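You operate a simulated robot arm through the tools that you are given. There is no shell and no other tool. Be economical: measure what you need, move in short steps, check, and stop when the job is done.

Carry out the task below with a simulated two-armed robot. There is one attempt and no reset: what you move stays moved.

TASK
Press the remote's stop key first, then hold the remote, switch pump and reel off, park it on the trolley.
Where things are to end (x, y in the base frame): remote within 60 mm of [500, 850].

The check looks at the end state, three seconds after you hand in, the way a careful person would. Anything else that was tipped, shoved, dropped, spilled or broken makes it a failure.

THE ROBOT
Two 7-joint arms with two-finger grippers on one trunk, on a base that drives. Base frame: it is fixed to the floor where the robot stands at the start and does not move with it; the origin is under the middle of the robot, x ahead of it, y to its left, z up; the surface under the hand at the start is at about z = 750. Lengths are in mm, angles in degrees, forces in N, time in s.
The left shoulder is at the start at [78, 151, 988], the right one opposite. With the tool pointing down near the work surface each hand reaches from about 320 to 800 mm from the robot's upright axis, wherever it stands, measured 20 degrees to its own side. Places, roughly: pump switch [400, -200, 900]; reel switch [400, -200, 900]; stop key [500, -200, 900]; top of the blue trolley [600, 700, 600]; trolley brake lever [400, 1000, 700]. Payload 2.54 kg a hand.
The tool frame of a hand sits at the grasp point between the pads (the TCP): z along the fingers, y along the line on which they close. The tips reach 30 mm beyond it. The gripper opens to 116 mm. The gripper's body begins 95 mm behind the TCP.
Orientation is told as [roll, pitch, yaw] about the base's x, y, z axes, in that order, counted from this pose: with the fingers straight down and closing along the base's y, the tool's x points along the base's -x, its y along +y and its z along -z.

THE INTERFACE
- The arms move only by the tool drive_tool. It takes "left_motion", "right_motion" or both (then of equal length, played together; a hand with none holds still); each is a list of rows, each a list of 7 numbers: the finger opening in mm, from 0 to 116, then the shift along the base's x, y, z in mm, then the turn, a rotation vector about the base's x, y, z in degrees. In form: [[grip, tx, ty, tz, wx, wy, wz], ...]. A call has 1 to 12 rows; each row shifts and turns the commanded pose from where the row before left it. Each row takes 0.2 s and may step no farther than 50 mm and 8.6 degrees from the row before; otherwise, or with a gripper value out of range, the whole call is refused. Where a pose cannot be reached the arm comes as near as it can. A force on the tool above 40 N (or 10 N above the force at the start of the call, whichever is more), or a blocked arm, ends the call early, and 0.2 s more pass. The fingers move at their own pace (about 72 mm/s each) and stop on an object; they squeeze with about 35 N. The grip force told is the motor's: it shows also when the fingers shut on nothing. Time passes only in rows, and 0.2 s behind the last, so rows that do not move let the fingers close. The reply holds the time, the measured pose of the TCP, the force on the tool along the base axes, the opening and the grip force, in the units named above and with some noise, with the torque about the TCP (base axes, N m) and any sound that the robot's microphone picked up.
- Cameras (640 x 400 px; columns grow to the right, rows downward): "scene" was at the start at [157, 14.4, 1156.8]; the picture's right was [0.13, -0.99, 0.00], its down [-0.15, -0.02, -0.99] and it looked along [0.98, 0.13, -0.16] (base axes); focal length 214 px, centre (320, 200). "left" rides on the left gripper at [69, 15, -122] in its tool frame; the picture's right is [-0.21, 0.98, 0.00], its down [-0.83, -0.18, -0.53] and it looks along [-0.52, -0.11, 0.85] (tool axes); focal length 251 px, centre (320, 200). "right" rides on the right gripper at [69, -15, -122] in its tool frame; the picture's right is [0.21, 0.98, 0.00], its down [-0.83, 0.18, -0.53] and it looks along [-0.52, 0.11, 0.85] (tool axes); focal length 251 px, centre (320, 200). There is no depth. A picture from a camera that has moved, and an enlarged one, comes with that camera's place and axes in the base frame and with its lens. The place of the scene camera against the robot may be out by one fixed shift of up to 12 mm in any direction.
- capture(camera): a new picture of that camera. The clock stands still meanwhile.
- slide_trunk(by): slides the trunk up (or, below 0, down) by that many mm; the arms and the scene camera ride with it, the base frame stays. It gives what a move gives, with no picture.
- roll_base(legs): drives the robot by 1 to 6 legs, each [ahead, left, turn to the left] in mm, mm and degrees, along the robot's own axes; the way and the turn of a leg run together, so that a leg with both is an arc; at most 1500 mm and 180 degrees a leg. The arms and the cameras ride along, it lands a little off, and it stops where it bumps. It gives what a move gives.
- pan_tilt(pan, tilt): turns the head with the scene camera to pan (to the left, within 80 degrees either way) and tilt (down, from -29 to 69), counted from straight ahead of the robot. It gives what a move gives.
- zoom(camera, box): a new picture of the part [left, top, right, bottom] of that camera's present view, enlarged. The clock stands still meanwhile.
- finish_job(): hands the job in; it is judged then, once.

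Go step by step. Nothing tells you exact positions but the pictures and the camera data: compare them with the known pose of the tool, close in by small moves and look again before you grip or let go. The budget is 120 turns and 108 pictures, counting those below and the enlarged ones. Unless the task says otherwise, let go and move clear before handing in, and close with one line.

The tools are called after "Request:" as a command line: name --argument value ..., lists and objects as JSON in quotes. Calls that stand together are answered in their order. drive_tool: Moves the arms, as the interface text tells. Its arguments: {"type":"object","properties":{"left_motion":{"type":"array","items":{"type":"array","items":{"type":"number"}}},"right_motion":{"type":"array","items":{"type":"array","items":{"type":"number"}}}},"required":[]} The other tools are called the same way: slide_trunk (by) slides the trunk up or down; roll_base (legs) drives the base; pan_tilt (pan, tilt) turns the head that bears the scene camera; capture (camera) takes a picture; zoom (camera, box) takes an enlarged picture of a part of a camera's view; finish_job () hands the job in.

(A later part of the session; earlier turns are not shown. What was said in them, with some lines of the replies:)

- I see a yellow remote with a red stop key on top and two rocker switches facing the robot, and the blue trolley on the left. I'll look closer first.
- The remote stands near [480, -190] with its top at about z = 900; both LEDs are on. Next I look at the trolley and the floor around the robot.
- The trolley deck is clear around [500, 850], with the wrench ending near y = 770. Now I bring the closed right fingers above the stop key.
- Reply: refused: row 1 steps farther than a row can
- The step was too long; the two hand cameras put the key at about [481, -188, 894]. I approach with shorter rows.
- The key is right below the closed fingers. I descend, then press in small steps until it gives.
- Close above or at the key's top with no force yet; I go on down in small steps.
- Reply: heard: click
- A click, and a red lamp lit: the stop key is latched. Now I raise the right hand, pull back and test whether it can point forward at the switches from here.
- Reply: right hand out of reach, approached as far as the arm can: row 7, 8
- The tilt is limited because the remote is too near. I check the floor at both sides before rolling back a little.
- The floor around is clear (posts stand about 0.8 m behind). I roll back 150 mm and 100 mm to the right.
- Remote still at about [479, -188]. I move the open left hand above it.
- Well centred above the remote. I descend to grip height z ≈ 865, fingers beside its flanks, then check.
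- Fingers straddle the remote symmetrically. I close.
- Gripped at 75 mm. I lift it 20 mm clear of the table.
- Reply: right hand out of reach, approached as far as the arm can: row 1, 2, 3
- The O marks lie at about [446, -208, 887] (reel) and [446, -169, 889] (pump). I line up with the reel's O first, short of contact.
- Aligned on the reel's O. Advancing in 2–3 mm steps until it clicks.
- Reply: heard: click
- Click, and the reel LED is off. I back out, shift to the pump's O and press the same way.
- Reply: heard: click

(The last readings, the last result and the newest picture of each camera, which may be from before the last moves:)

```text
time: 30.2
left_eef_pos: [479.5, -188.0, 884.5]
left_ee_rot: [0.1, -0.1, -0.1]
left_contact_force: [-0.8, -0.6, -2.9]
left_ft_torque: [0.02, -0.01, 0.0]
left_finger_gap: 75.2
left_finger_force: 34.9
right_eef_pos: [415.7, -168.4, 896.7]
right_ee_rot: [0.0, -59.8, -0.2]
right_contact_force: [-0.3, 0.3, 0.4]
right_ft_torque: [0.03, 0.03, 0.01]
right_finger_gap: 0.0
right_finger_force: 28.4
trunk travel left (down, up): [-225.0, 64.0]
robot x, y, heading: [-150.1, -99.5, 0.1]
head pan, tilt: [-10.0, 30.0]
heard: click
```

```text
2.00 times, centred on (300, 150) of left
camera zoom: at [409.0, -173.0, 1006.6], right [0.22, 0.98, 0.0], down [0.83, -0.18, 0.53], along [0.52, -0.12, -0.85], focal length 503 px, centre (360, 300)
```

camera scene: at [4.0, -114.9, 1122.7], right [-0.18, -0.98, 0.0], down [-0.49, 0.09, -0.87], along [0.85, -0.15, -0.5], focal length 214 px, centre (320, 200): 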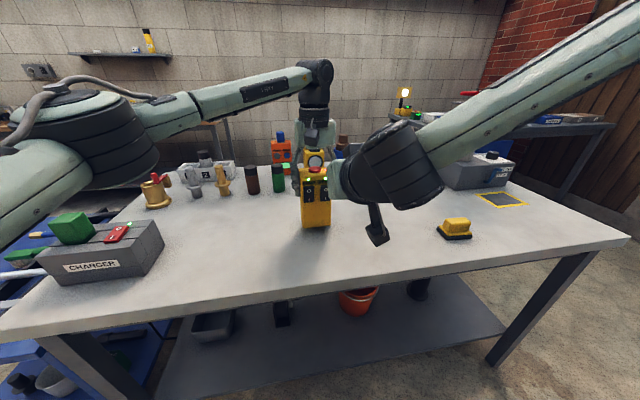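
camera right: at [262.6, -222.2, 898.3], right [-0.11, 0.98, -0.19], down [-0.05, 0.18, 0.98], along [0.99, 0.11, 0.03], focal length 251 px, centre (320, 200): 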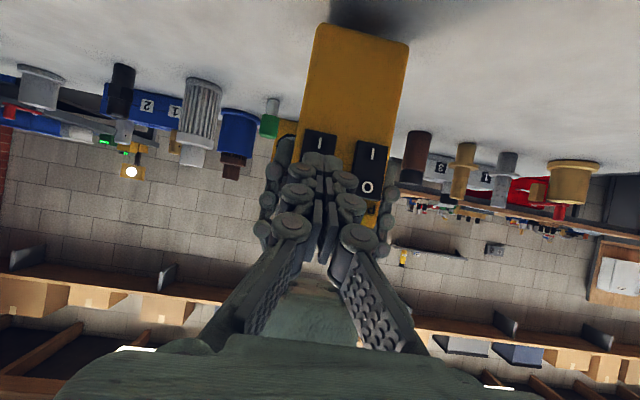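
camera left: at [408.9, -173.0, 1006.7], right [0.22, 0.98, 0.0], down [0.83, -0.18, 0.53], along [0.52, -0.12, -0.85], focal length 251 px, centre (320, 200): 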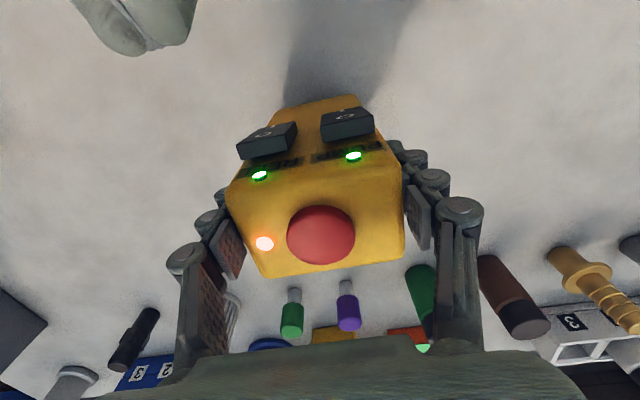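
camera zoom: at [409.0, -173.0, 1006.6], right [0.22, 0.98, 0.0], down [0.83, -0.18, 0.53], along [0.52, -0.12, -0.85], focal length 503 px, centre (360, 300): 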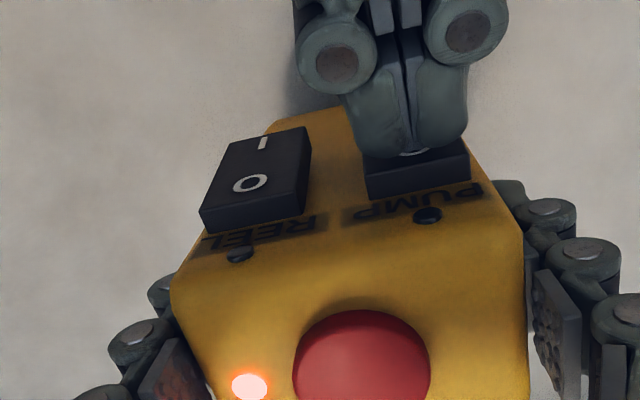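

Both LEDs are off. I retract the right hand along its way in, then raise the remote and draw it toward the robot.

Request:
drive_tool --right_motion '[[0, -25, 0, 0, 0, 0, 0], [0, -25, -20, 10, 0, 0, 0], [0, -20, -30, 20, 0, 2, 0], [0, -20, -30, 25, 0, 2, 0], [0, -20, -30, 25, 0, 2, 0], [0, -15, -20, 25, 0, 2, 0], [0, -10, -10, 30, 0, 2, 0], [0, 0, 0, 30, 0, 2, 0], [0, 0, 0, 0, 0, 0, 0]]'

Request:
drive_tool --left_motion '[[50, 0, 0, 40, 0, 0, 0], [50, 0, 0, 40, 0, 0, 0], [50, 0, 5, 40, 0, 0, 0], [50, -25, 25, 30, 0, 0, 0], [50, -30, 30, 20, 0, 0, 0], [50, -30, 35, 0, 0, 0, 0], [50, -30, 35, 0, 0, 0, 0], [50, -25, 35, 0, 0, 0, 0], [50, 0, 40, 0, 0, 0, 0], [50, 0, 0, 0, 0, 0, 0]]'

Request:
pan_tilt --pan 30 --tilt 35

Request:
capture --camera "scene"

Request:
capture --camera "left"

```text
time: 32.2
left_eef_pos: [478.8, -189.8, 883.6]
left_ee_rot: [0.0, 0.0, -0.2]
left_contact_force: [-0.9, 0.0, -3.8]
left_ft_torque: [-0.01, 0.0, 0.0]
left_finger_gap: 75.3
left_finger_force: 35.0
right_eef_pos: [300.3, -302.8, 1069.9]
right_ee_rot: [-0.1, -47.9, -0.2]
right_contact_force: [0.0, 0.5, -0.1]
right_ft_torque: [0.02, 0.01, -0.01]
right_finger_gap: 0.0
right_finger_force: 28.2
right hand out of reach, approached as far as the arm can: row 3, 4, 5
trunk travel left (down, up): [-225.0, 64.0]
robot x, y, heading: [-150.7, -101.1, 0.1]
head pan, tilt: [-10.0, 30.0]
```

```text
time: 34.5
left_eef_pos: [339.0, 16.5, 1053.0]
left_ee_rot: [0.0, 0.1, -0.2]
left_contact_force: [1.0, 0.3, -3.4]
left_ft_torque: [0.03, 0.0, -0.02]
left_finger_gap: 75.1
left_finger_force: 35.1
right_eef_pos: [298.5, -301.5, 1070.6]
right_ee_rot: [-0.1, -47.8, -0.2]
right_contact_force: [0.2, 0.9, -0.1]
right_ft_torque: [0.0, 0.01, 0.0]
right_finger_gap: 0.0
right_finger_force: 28.4
trunk travel left (down, up): [-225.0, 64.0]
robot x, y, heading: [-149.0, -102.8, -0.2]
head pan, tilt: [-10.0, 30.0]
```

```text
time: 35.5
left_eef_pos: [338.7, 16.3, 1054.1]
left_ee_rot: [0.0, 0.0, -0.2]
left_contact_force: [0.7, -0.1, -3.0]
left_ft_torque: [0.04, -0.02, 0.03]
left_finger_gap: 75.1
left_finger_force: 35.3
right_eef_pos: [298.9, -302.7, 1071.0]
right_ee_rot: [0.0, -47.7, 0.0]
right_contact_force: [-0.3, -0.1, 0.1]
right_ft_torque: [0.02, -0.02, 0.0]
right_finger_gap: 0.1
right_finger_force: 28.5
trunk travel left (down, up): [-225.0, 64.0]
robot x, y, heading: [-151.7, -100.0, -0.3]
head pan, tilt: [30.0, 35.0]
```

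```text
72 pictures are left
camera scene: at [-8.5, -55.1, 1114.9], right [0.5, -0.87, 0.0], down [-0.5, -0.29, -0.82], along [0.71, 0.41, -0.57], focal length 214 px, centre (320, 200)
```

scene: 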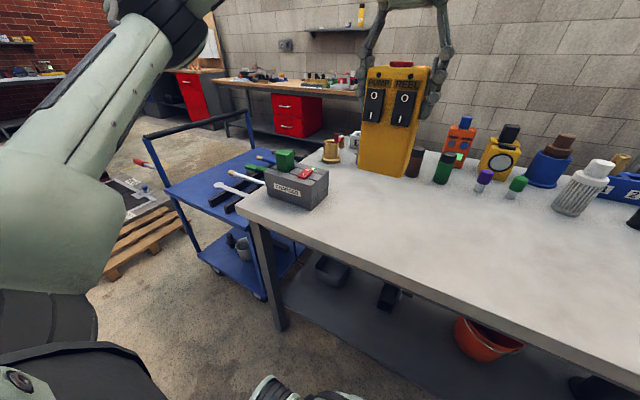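

```text
71 pictures are left
camera left: at [268.6, 32.8, 1175.8], right [0.22, 0.98, 0.0], down [0.83, -0.18, 0.53], along [0.52, -0.12, -0.85], focal length 251 px, centre (320, 200)
```

left: 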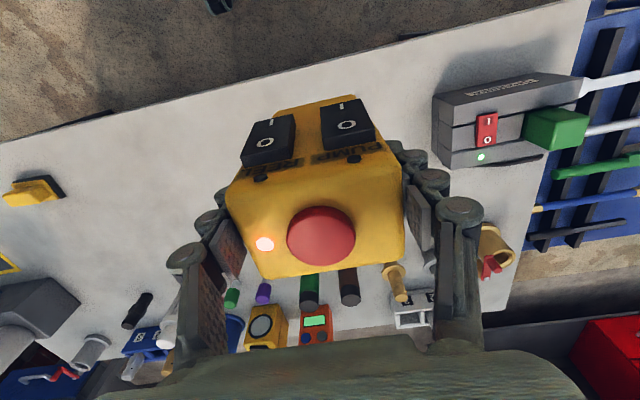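

The remote is held securely and all its lamps are as wanted. I strafe left to bring the trolley into reach; the floor along there is clear.

Request:
roll_base --legs '[[20, 300, 0], [10, 280, 0]]'

Request:
pan_tilt --pan 40 --tilt 35

Request:
capture --camera "scene"

Request:
capture --camera "left"

```text
time: 41.9
left_eef_pos: [368.4, 598.0, 1053.8]
left_ee_rot: [0.1, 0.0, -0.1]
left_contact_force: [0.4, -0.1, -2.3]
left_ft_torque: [0.0, -0.02, 0.01]
left_finger_gap: 75.5
left_finger_force: 34.7
right_eef_pos: [330.1, 279.9, 1070.7]
right_ee_rot: [0.0, -47.8, 0.0]
right_contact_force: [0.0, -0.4, -0.2]
right_ft_torque: [0.03, 0.01, 0.04]
right_finger_gap: 0.0
right_finger_force: 28.5
trunk travel left (down, up): [-225.0, 64.0]
robot x, y, heading: [-119.7, 481.2, -0.0]
head pan, tilt: [30.0, 35.0]
```

```text
time: 42.6
left_eef_pos: [368.0, 598.7, 1053.0]
left_ee_rot: [0.1, 0.0, 0.1]
left_contact_force: [0.5, 0.1, -2.5]
left_ft_torque: [0.01, 0.0, -0.03]
left_finger_gap: 75.2
left_finger_force: 35.3
right_eef_pos: [329.2, 279.1, 1070.4]
right_ee_rot: [0.0, -47.8, -0.1]
right_contact_force: [0.6, 0.0, -0.1]
right_ft_torque: [-0.01, 0.01, 0.02]
right_finger_gap: 0.1
right_finger_force: 28.9
trunk travel left (down, up): [-225.0, 64.0]
robot x, y, heading: [-118.8, 478.1, -0.2]
head pan, tilt: [40.0, 35.0]
```

```text
70 pictures are left
camera scene: at [12.8, 538.1, 1114.9], right [0.64, -0.77, 0.0], down [-0.44, -0.37, -0.82], along [0.63, 0.53, -0.57], focal length 214 px, centre (320, 200)
```

scene: 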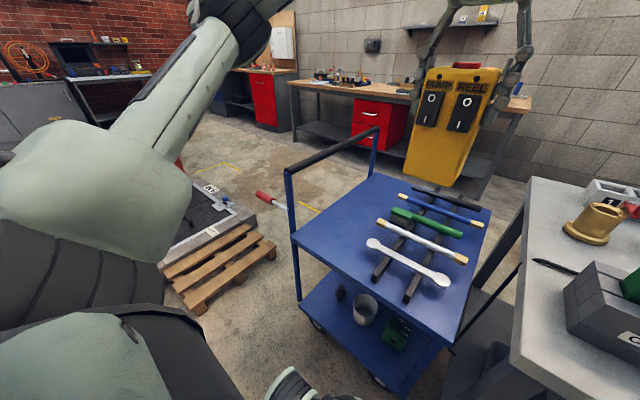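

```text
69 pictures are left
camera left: at [298.6, 614.1, 1175.7], right [0.21, 0.98, 0.0], down [0.83, -0.18, 0.53], along [0.52, -0.11, -0.85], focal length 251 px, centre (320, 200)
```

left: 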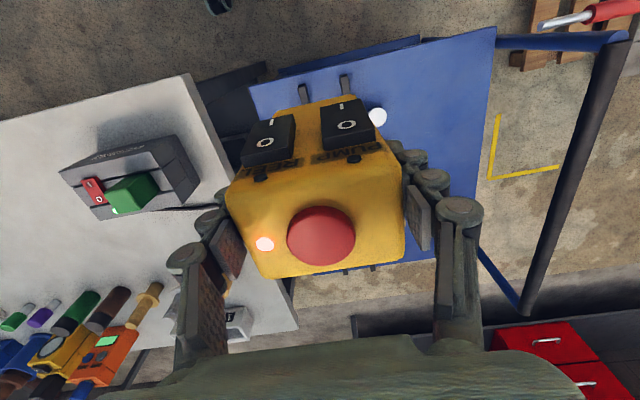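

The deck spans roughly x 340–920, y 470–950, and around [500, 845] it is free. I look at the red lever on the trolley's handle side to judge the brake.

Request:
zoom --camera "scene" --box '[220, 110, 400, 290]'

Request:
zoom --camera "left" --box '[480, 0, 640, 120]'

```text
2.22 times, centred on (310, 200) of scene
camera zoom: at [12.8, 538.1, 1114.9], right [0.64, -0.77, 0.0], down [-0.44, -0.37, -0.82], along [0.63, 0.53, -0.57], focal length 477 px, centre (342, 200)
```

zoom: 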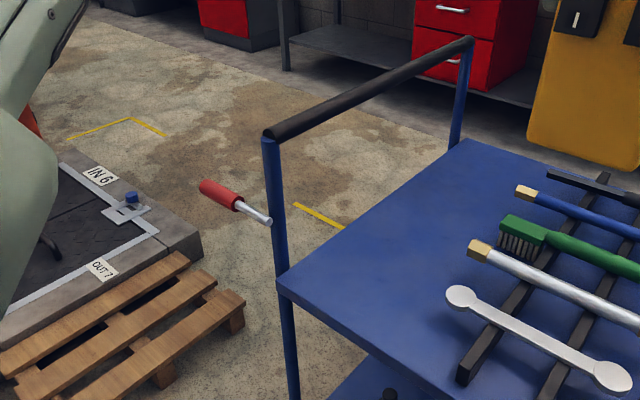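

```text
3.33 times, centred on (560, 60) of left
camera zoom: at [298.6, 614.1, 1175.7], right [0.21, 0.98, 0.0], down [0.83, -0.18, 0.53], along [0.52, -0.11, -0.85], focal length 838 px, centre (-480, 667)
```

zoom: 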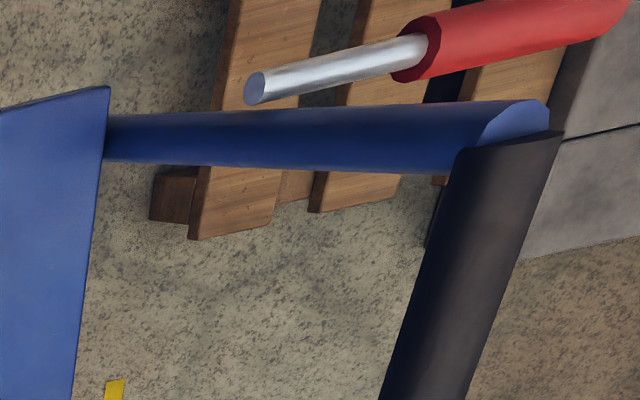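

The lever stands level off the trolley's outer post, away from my path; I leave it untouched. I carry the remote over to [500, 842] at height.

Request:
drive_tool --left_motion '[[50, 18.9, 34.8, 0, 0, 0, 0], [50, 18.9, 34.8, 0, 0, 0, 0], [50, 18.9, 34.8, 0, 0, 0, 0], [50, 18.9, 34.8, 0, 0, 0, 0], [50, 18.9, 34.8, 0, 0, 0, 0], [50, 18.9, 34.8, 0, 0, 0, 0], [50, 18.6, 34.5, 0, 0, 0, 0], [50, 0, 0, -45, 0, 0, 0], [50, 0, 0, -45, 0, 0, 0], [50, 0, 0, 0, 0, 0, 0]]'

Request:
capture --camera "scene"

Request:
capture --camera "left"

```text
time: 44.8
left_eef_pos: [500.2, 842.4, 962.4]
left_ee_rot: [0.0, 0.0, 0.0]
left_contact_force: [0.1, 0.7, -3.6]
left_ft_torque: [-0.01, 0.03, 0.01]
left_finger_gap: 75.4
left_finger_force: 35.4
right_eef_pos: [329.3, 279.7, 1069.6]
right_ee_rot: [0.1, -47.7, -0.1]
right_contact_force: [0.3, -0.3, 0.3]
right_ft_torque: [-0.01, 0.01, 0.02]
right_finger_gap: 0.0
right_finger_force: 28.6
trunk travel left (down, up): [-225.0, 64.0]
robot x, y, heading: [-121.2, 478.4, -0.1]
head pan, tilt: [40.0, 35.0]
```

```text
66 pictures are left
camera scene: at [12.8, 538.1, 1115.0], right [0.64, -0.77, 0.0], down [-0.44, -0.37, -0.82], along [0.63, 0.53, -0.57], focal length 214 px, centre (320, 200)
```

scene: 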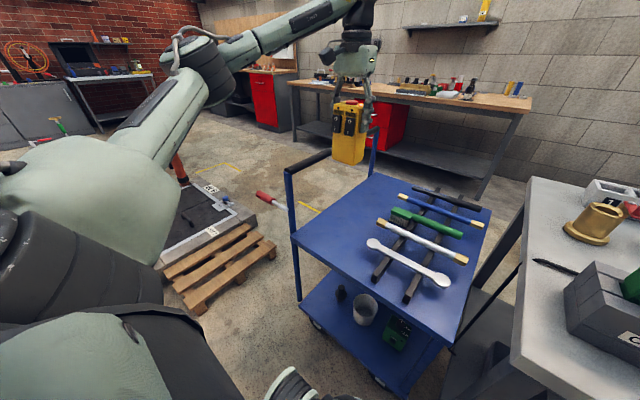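

```text
65 pictures are left
camera left: at [429.8, 858.1, 1085.2], right [0.21, 0.98, 0.0], down [0.83, -0.18, 0.53], along [0.52, -0.11, -0.85], focal length 251 px, centre (320, 200)
```

left: 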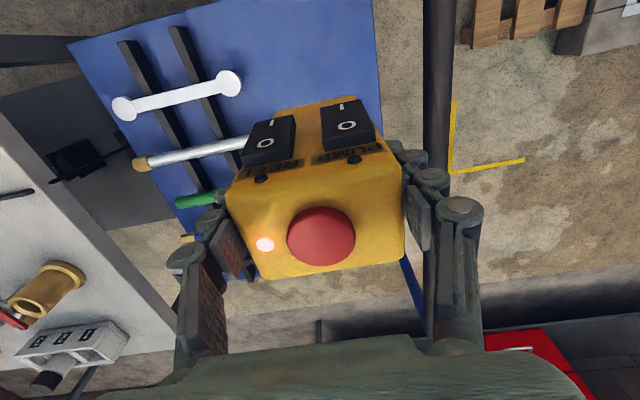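

Path is clear; I shift 10 mm away from the handle bar and descend to about 30 mm above the deck.

Request:
drive_tool --left_motion '[[50, 0, -8, -30, 0, 0, 0], [50, 0, 0, -40, 0, 0, 0], [50, 0, 0, -40, 0, 0, 0], [50, 0, 0, -40, 0, 0, 0], [50, 0, 0, -40, 0, 0, 0], [50, 0, 0, -25, 0, 0, 0], [50, 0, 0, 0, 0, 0, 0]]'

Request:
capture --camera "scene"

Request:
zoom --camera "scene" --box '[260, 100, 460, 300]'

Request:
capture --camera "left"

```text
time: 46.4
left_eef_pos: [499.8, 833.1, 748.8]
left_ee_rot: [0.0, 0.1, 0.1]
left_contact_force: [0.1, 0.7, -1.6]
left_ft_torque: [-0.03, 0.0, 0.0]
left_finger_gap: 75.4
left_finger_force: 34.6
right_eef_pos: [330.5, 279.7, 1070.8]
right_ee_rot: [0.0, -47.8, 0.1]
right_contact_force: [-0.2, 0.7, -0.3]
right_ft_torque: [-0.01, 0.0, -0.01]
right_finger_gap: 0.1
right_finger_force: 28.4
trunk travel left (down, up): [-225.0, 64.0]
robot x, y, heading: [-123.2, 481.8, -0.1]
head pan, tilt: [40.0, 35.0]
```

```text
64 pictures are left
camera scene: at [12.8, 538.2, 1114.9], right [0.64, -0.77, 0.0], down [-0.44, -0.37, -0.82], along [0.63, 0.53, -0.57], focal length 214 px, centre (320, 200)
```

scene: 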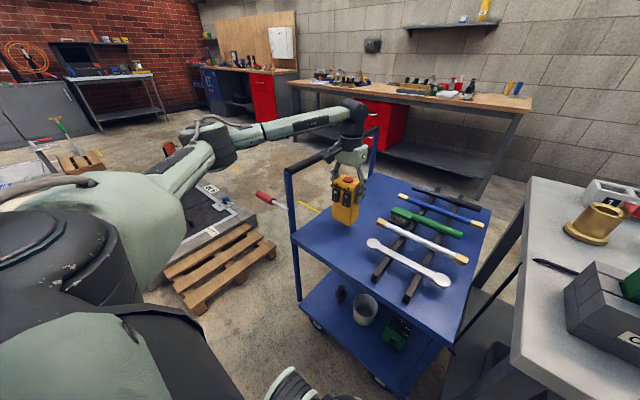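

```text
2.00 times, centred on (360, 200) of scene
camera zoom: at [12.8, 538.2, 1114.9], right [0.64, -0.77, 0.0], down [-0.44, -0.37, -0.82], along [0.63, 0.53, -0.57], focal length 429 px, centre (240, 200)
```

zoom: 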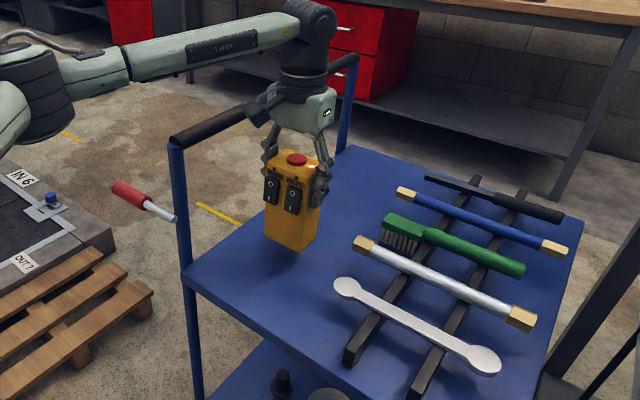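

```text
62 pictures are left
camera left: at [430.3, 849.5, 870.7], right [0.21, 0.98, 0.0], down [0.83, -0.18, 0.53], along [0.52, -0.11, -0.85], focal length 251 px, centre (320, 200)
```

left: 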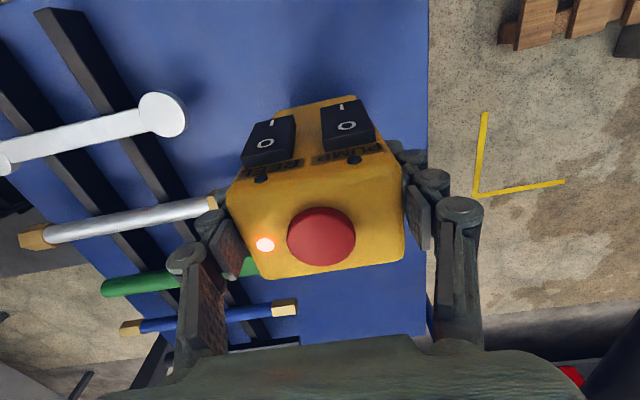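

All clear. I lower in fine steps until the deck takes the weight.

Request:
drive_tool --left_motion '[[50, 0, 0, -18, 0, 0, 0], [50, 0, 0, -6, 0, 0, 0], [50, 0, 0, -3, 0, 0, 0], [50, 0, 0, -2, 0, 0, 0], [50, 0, 0, 0, 0, 0, 0]]'

Request:
zoom --camera "scene" --box '[300, 160, 400, 260]'

```text
time: 47.6
left_eef_pos: [500.7, 832.7, 718.8]
left_ee_rot: [0.0, 0.0, -0.1]
left_contact_force: [0.4, -0.6, -2.9]
left_ft_torque: [0.02, 0.01, 0.01]
left_finger_gap: 75.2
left_finger_force: 35.5
right_eef_pos: [329.7, 279.9, 1069.9]
right_ee_rot: [0.0, -47.8, 0.0]
right_contact_force: [-0.7, -0.7, 0.3]
right_ft_torque: [-0.02, -0.01, -0.03]
right_finger_gap: 0.0
right_finger_force: 28.6
trunk travel left (down, up): [-225.0, 64.0]
robot x, y, heading: [-115.0, 478.7, 0.0]
head pan, tilt: [40.0, 35.0]
```

```text
4.00 times, centred on (350, 210) of scene
camera zoom: at [12.9, 538.2, 1114.9], right [0.64, -0.77, 0.0], down [-0.44, -0.37, -0.82], along [0.63, 0.53, -0.57], focal length 858 px, centre (200, 160)
```

zoom: 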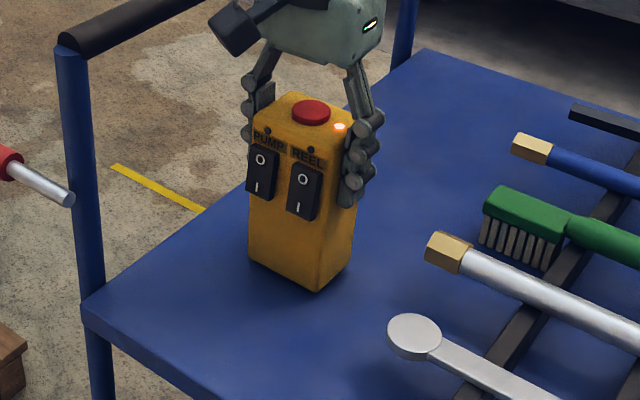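

Request:
drive_tool --left_motion '[[50, 0, 0, -2, 0, 0, 0], [50, 0, 0, -1, 0, 0, 0], [50, 0, 0, -1, 0, 0, 0], [50, 0, 0, 0, 0, 0, 0]]'

```text
time: 48.6
left_eef_pos: [499.6, 833.3, 715.2]
left_ee_rot: [0.0, -0.1, 0.0]
left_contact_force: [-0.7, -1.0, -3.6]
left_ft_torque: [-0.01, -0.01, 0.01]
left_finger_gap: 75.3
left_finger_force: 35.6
right_eef_pos: [329.7, 279.9, 1070.1]
right_ee_rot: [0.0, -47.8, 0.0]
right_contact_force: [0.4, -0.7, -1.4]
right_ft_torque: [0.0, 0.0, -0.01]
right_finger_gap: 0.0
right_finger_force: 28.4
trunk travel left (down, up): [-225.0, 64.0]
robot x, y, heading: [-119.7, 479.5, 0.0]
head pan, tilt: [40.0, 35.0]
```

No contact yet; I keep lowering by single millimetres.

Request:
drive_tool --left_motion '[[50, 0, 0, -1, 0, 0, 0], [50, 0, 0, -1, 0, 0, 0], [50, 0, 0, -1, 0, 0, 0], [50, 0, 0, 0, 0, 0, 0]]'

Request:
zoom --camera "scene" --box '[300, 160, 400, 260]'

```text
time: 49.6
left_eef_pos: [500.3, 834.0, 715.7]
left_ee_rot: [0.0, -0.2, 0.0]
left_contact_force: [0.0, 2.9, 12.2]
left_ft_torque: [0.17, 0.38, -0.1]
left_finger_gap: 75.5
left_finger_force: 34.9
right_eef_pos: [330.1, 278.5, 1071.0]
right_ee_rot: [0.1, -47.9, 0.1]
right_contact_force: [-0.3, -0.1, -1.1]
right_ft_torque: [-0.02, -0.03, -0.04]
right_finger_gap: 0.3
right_finger_force: 28.1
trunk travel left (down, up): [-225.0, 64.0]
robot x, y, heading: [-114.4, 480.4, -0.3]
head pan, tilt: [40.0, 35.0]
```

```text
4.00 times, centred on (350, 210) of scene
camera zoom: at [11.7, 537.7, 1115.3], right [0.64, -0.77, 0.0], down [-0.44, -0.37, -0.82], along [0.63, 0.53, -0.57], focal length 858 px, centre (200, 160)
```

zoom: 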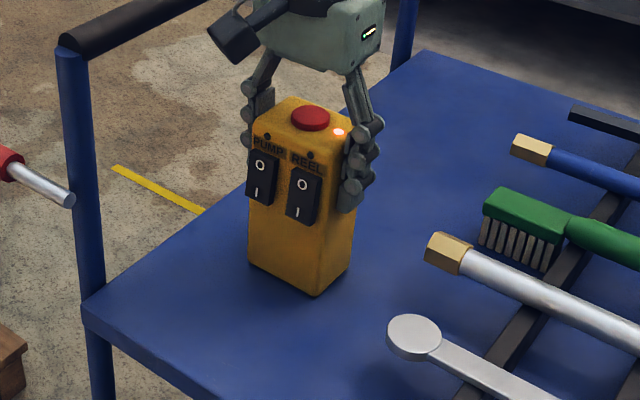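

The deck bears it now. I ease off 1.5 mm of push, then open slowly.

Request:
drive_tool --left_motion '[[50, 0, 0, 1.5, 0, 0, 0], [74, 0, 0, 0, 0, 0, 0], [80, 0, 0, 0, 0, 0, 0], [90, 0, 0, 0, 0, 0, 0], [105, 0, 0, 0, 0, 0, 0], [110, 0, 0, 0, 0, 0, 0]]'

Request:
capture --camera "left"

Request:
zoom --camera "scene" --box '[300, 160, 400, 260]'

```text
time: 51.0
left_eef_pos: [500.7, 832.8, 714.2]
left_ee_rot: [0.0, 0.1, 0.0]
left_contact_force: [0.4, -0.6, 0.4]
left_ft_torque: [0.01, -0.01, 0.01]
left_finger_gap: 110.0
left_finger_force: 0.1
right_eef_pos: [329.3, 278.5, 1070.3]
right_ee_rot: [0.0, -47.9, 0.0]
right_contact_force: [-0.1, 0.3, 0.6]
right_ft_torque: [0.03, 0.01, 0.01]
right_finger_gap: 0.0
right_finger_force: 28.7
trunk travel left (down, up): [-225.0, 64.0]
robot x, y, heading: [-118.3, 483.4, -0.2]
head pan, tilt: [40.0, 35.0]
```

```text
59 pictures are left
camera left: at [430.3, 849.0, 836.5], right [0.21, 0.98, 0.0], down [0.83, -0.18, 0.53], along [0.52, -0.11, -0.85], focal length 251 px, centre (320, 200)
```

left: 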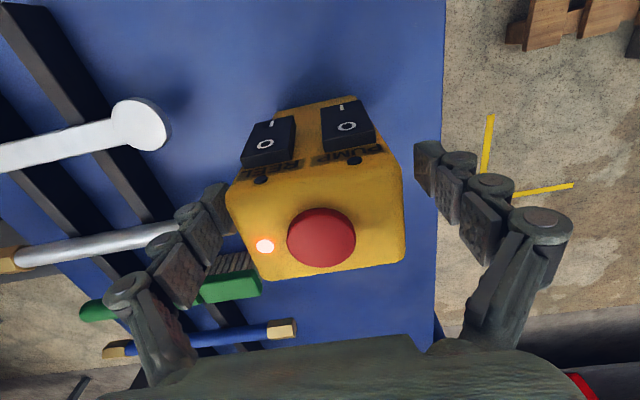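

```text
4.00 times, centred on (350, 210) of scene
camera zoom: at [12.6, 538.1, 1115.0], right [0.64, -0.77, 0.0], down [-0.44, -0.37, -0.82], along [0.63, 0.53, -0.57], focal length 858 px, centre (200, 160)
```

zoom: 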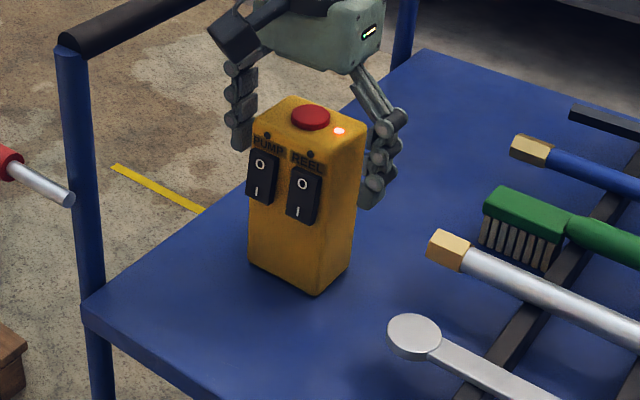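

The remote stands upright and free. I raise the left hand straight up and check.

Request:
drive_tool --left_motion '[[110, 0, 0, 20, 0, 0, 0], [110, 0, 0, 40, 0, 0, 0], [110, 0, 0, 40, 0, 0, 0], [110, 0, 0, 45, 0, 0, 0], [110, 0, 0, 45, 0, 0, 0], [110, 0, 0, 45, 0, 0, 0], [110, -30, -30, 20, 0, 0, 0], [110, -30, -30, 0, 0, 0, 0], [110, 0, 0, 0, 0, 0, 0]]'

Request:
capture --camera "left"

Request:
capture --camera "scene"

```text
time: 53.0
left_eef_pos: [440.3, 772.2, 969.6]
left_ee_rot: [0.1, 0.0, 0.0]
left_contact_force: [-0.7, 0.1, -0.2]
left_ft_torque: [0.0, 0.01, 0.01]
left_finger_gap: 110.1
left_finger_force: 0.0
right_eef_pos: [331.0, 279.7, 1070.3]
right_ee_rot: [0.0, -47.8, 0.0]
right_contact_force: [0.0, -0.1, 0.5]
right_ft_torque: [-0.02, 0.01, 0.01]
right_finger_gap: 0.0
right_finger_force: 28.7
trunk travel left (down, up): [-225.0, 64.0]
robot x, y, heading: [-118.1, 477.3, 0.2]
head pan, tilt: [40.0, 35.0]
```

```text
57 pictures are left
camera left: at [370.1, 788.5, 1090.9], right [0.21, 0.98, 0.0], down [0.83, -0.18, 0.53], along [0.52, -0.11, -0.85], focal length 251 px, centre (320, 200)
```

left: 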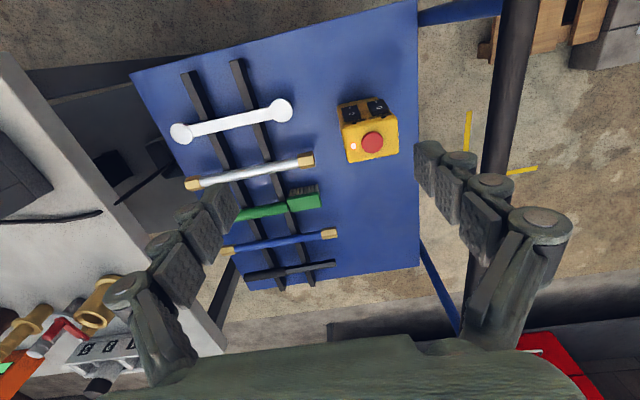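

```text
56 pictures are left
camera scene: at [12.7, 538.1, 1114.9], right [0.64, -0.77, 0.0], down [-0.44, -0.37, -0.82], along [0.63, 0.53, -0.57], focal length 214 px, centre (320, 200)
```

scene: 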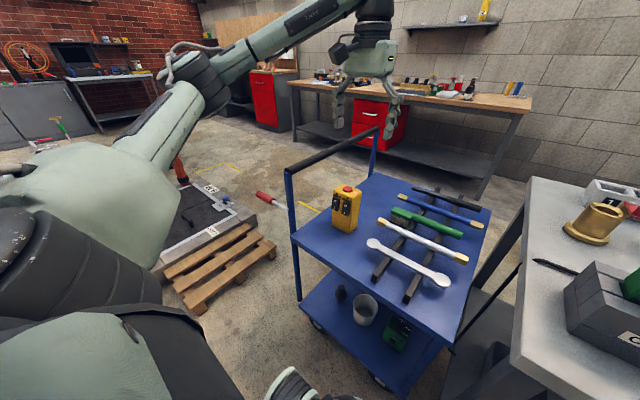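

The remote stands upright on the trolley at about [500, 833]. Its stop key is latched, both LEDs are off, the trolley has not moved and the hands are clear, so I hand in.

Request:
finish_job

```text
The job is handed in.
```

I pressed the stop key first, then held the remote in the left hand, switched reel and pump off, and parked it upright on the trolley at about [500, 833], roughly 17 mm from the target.
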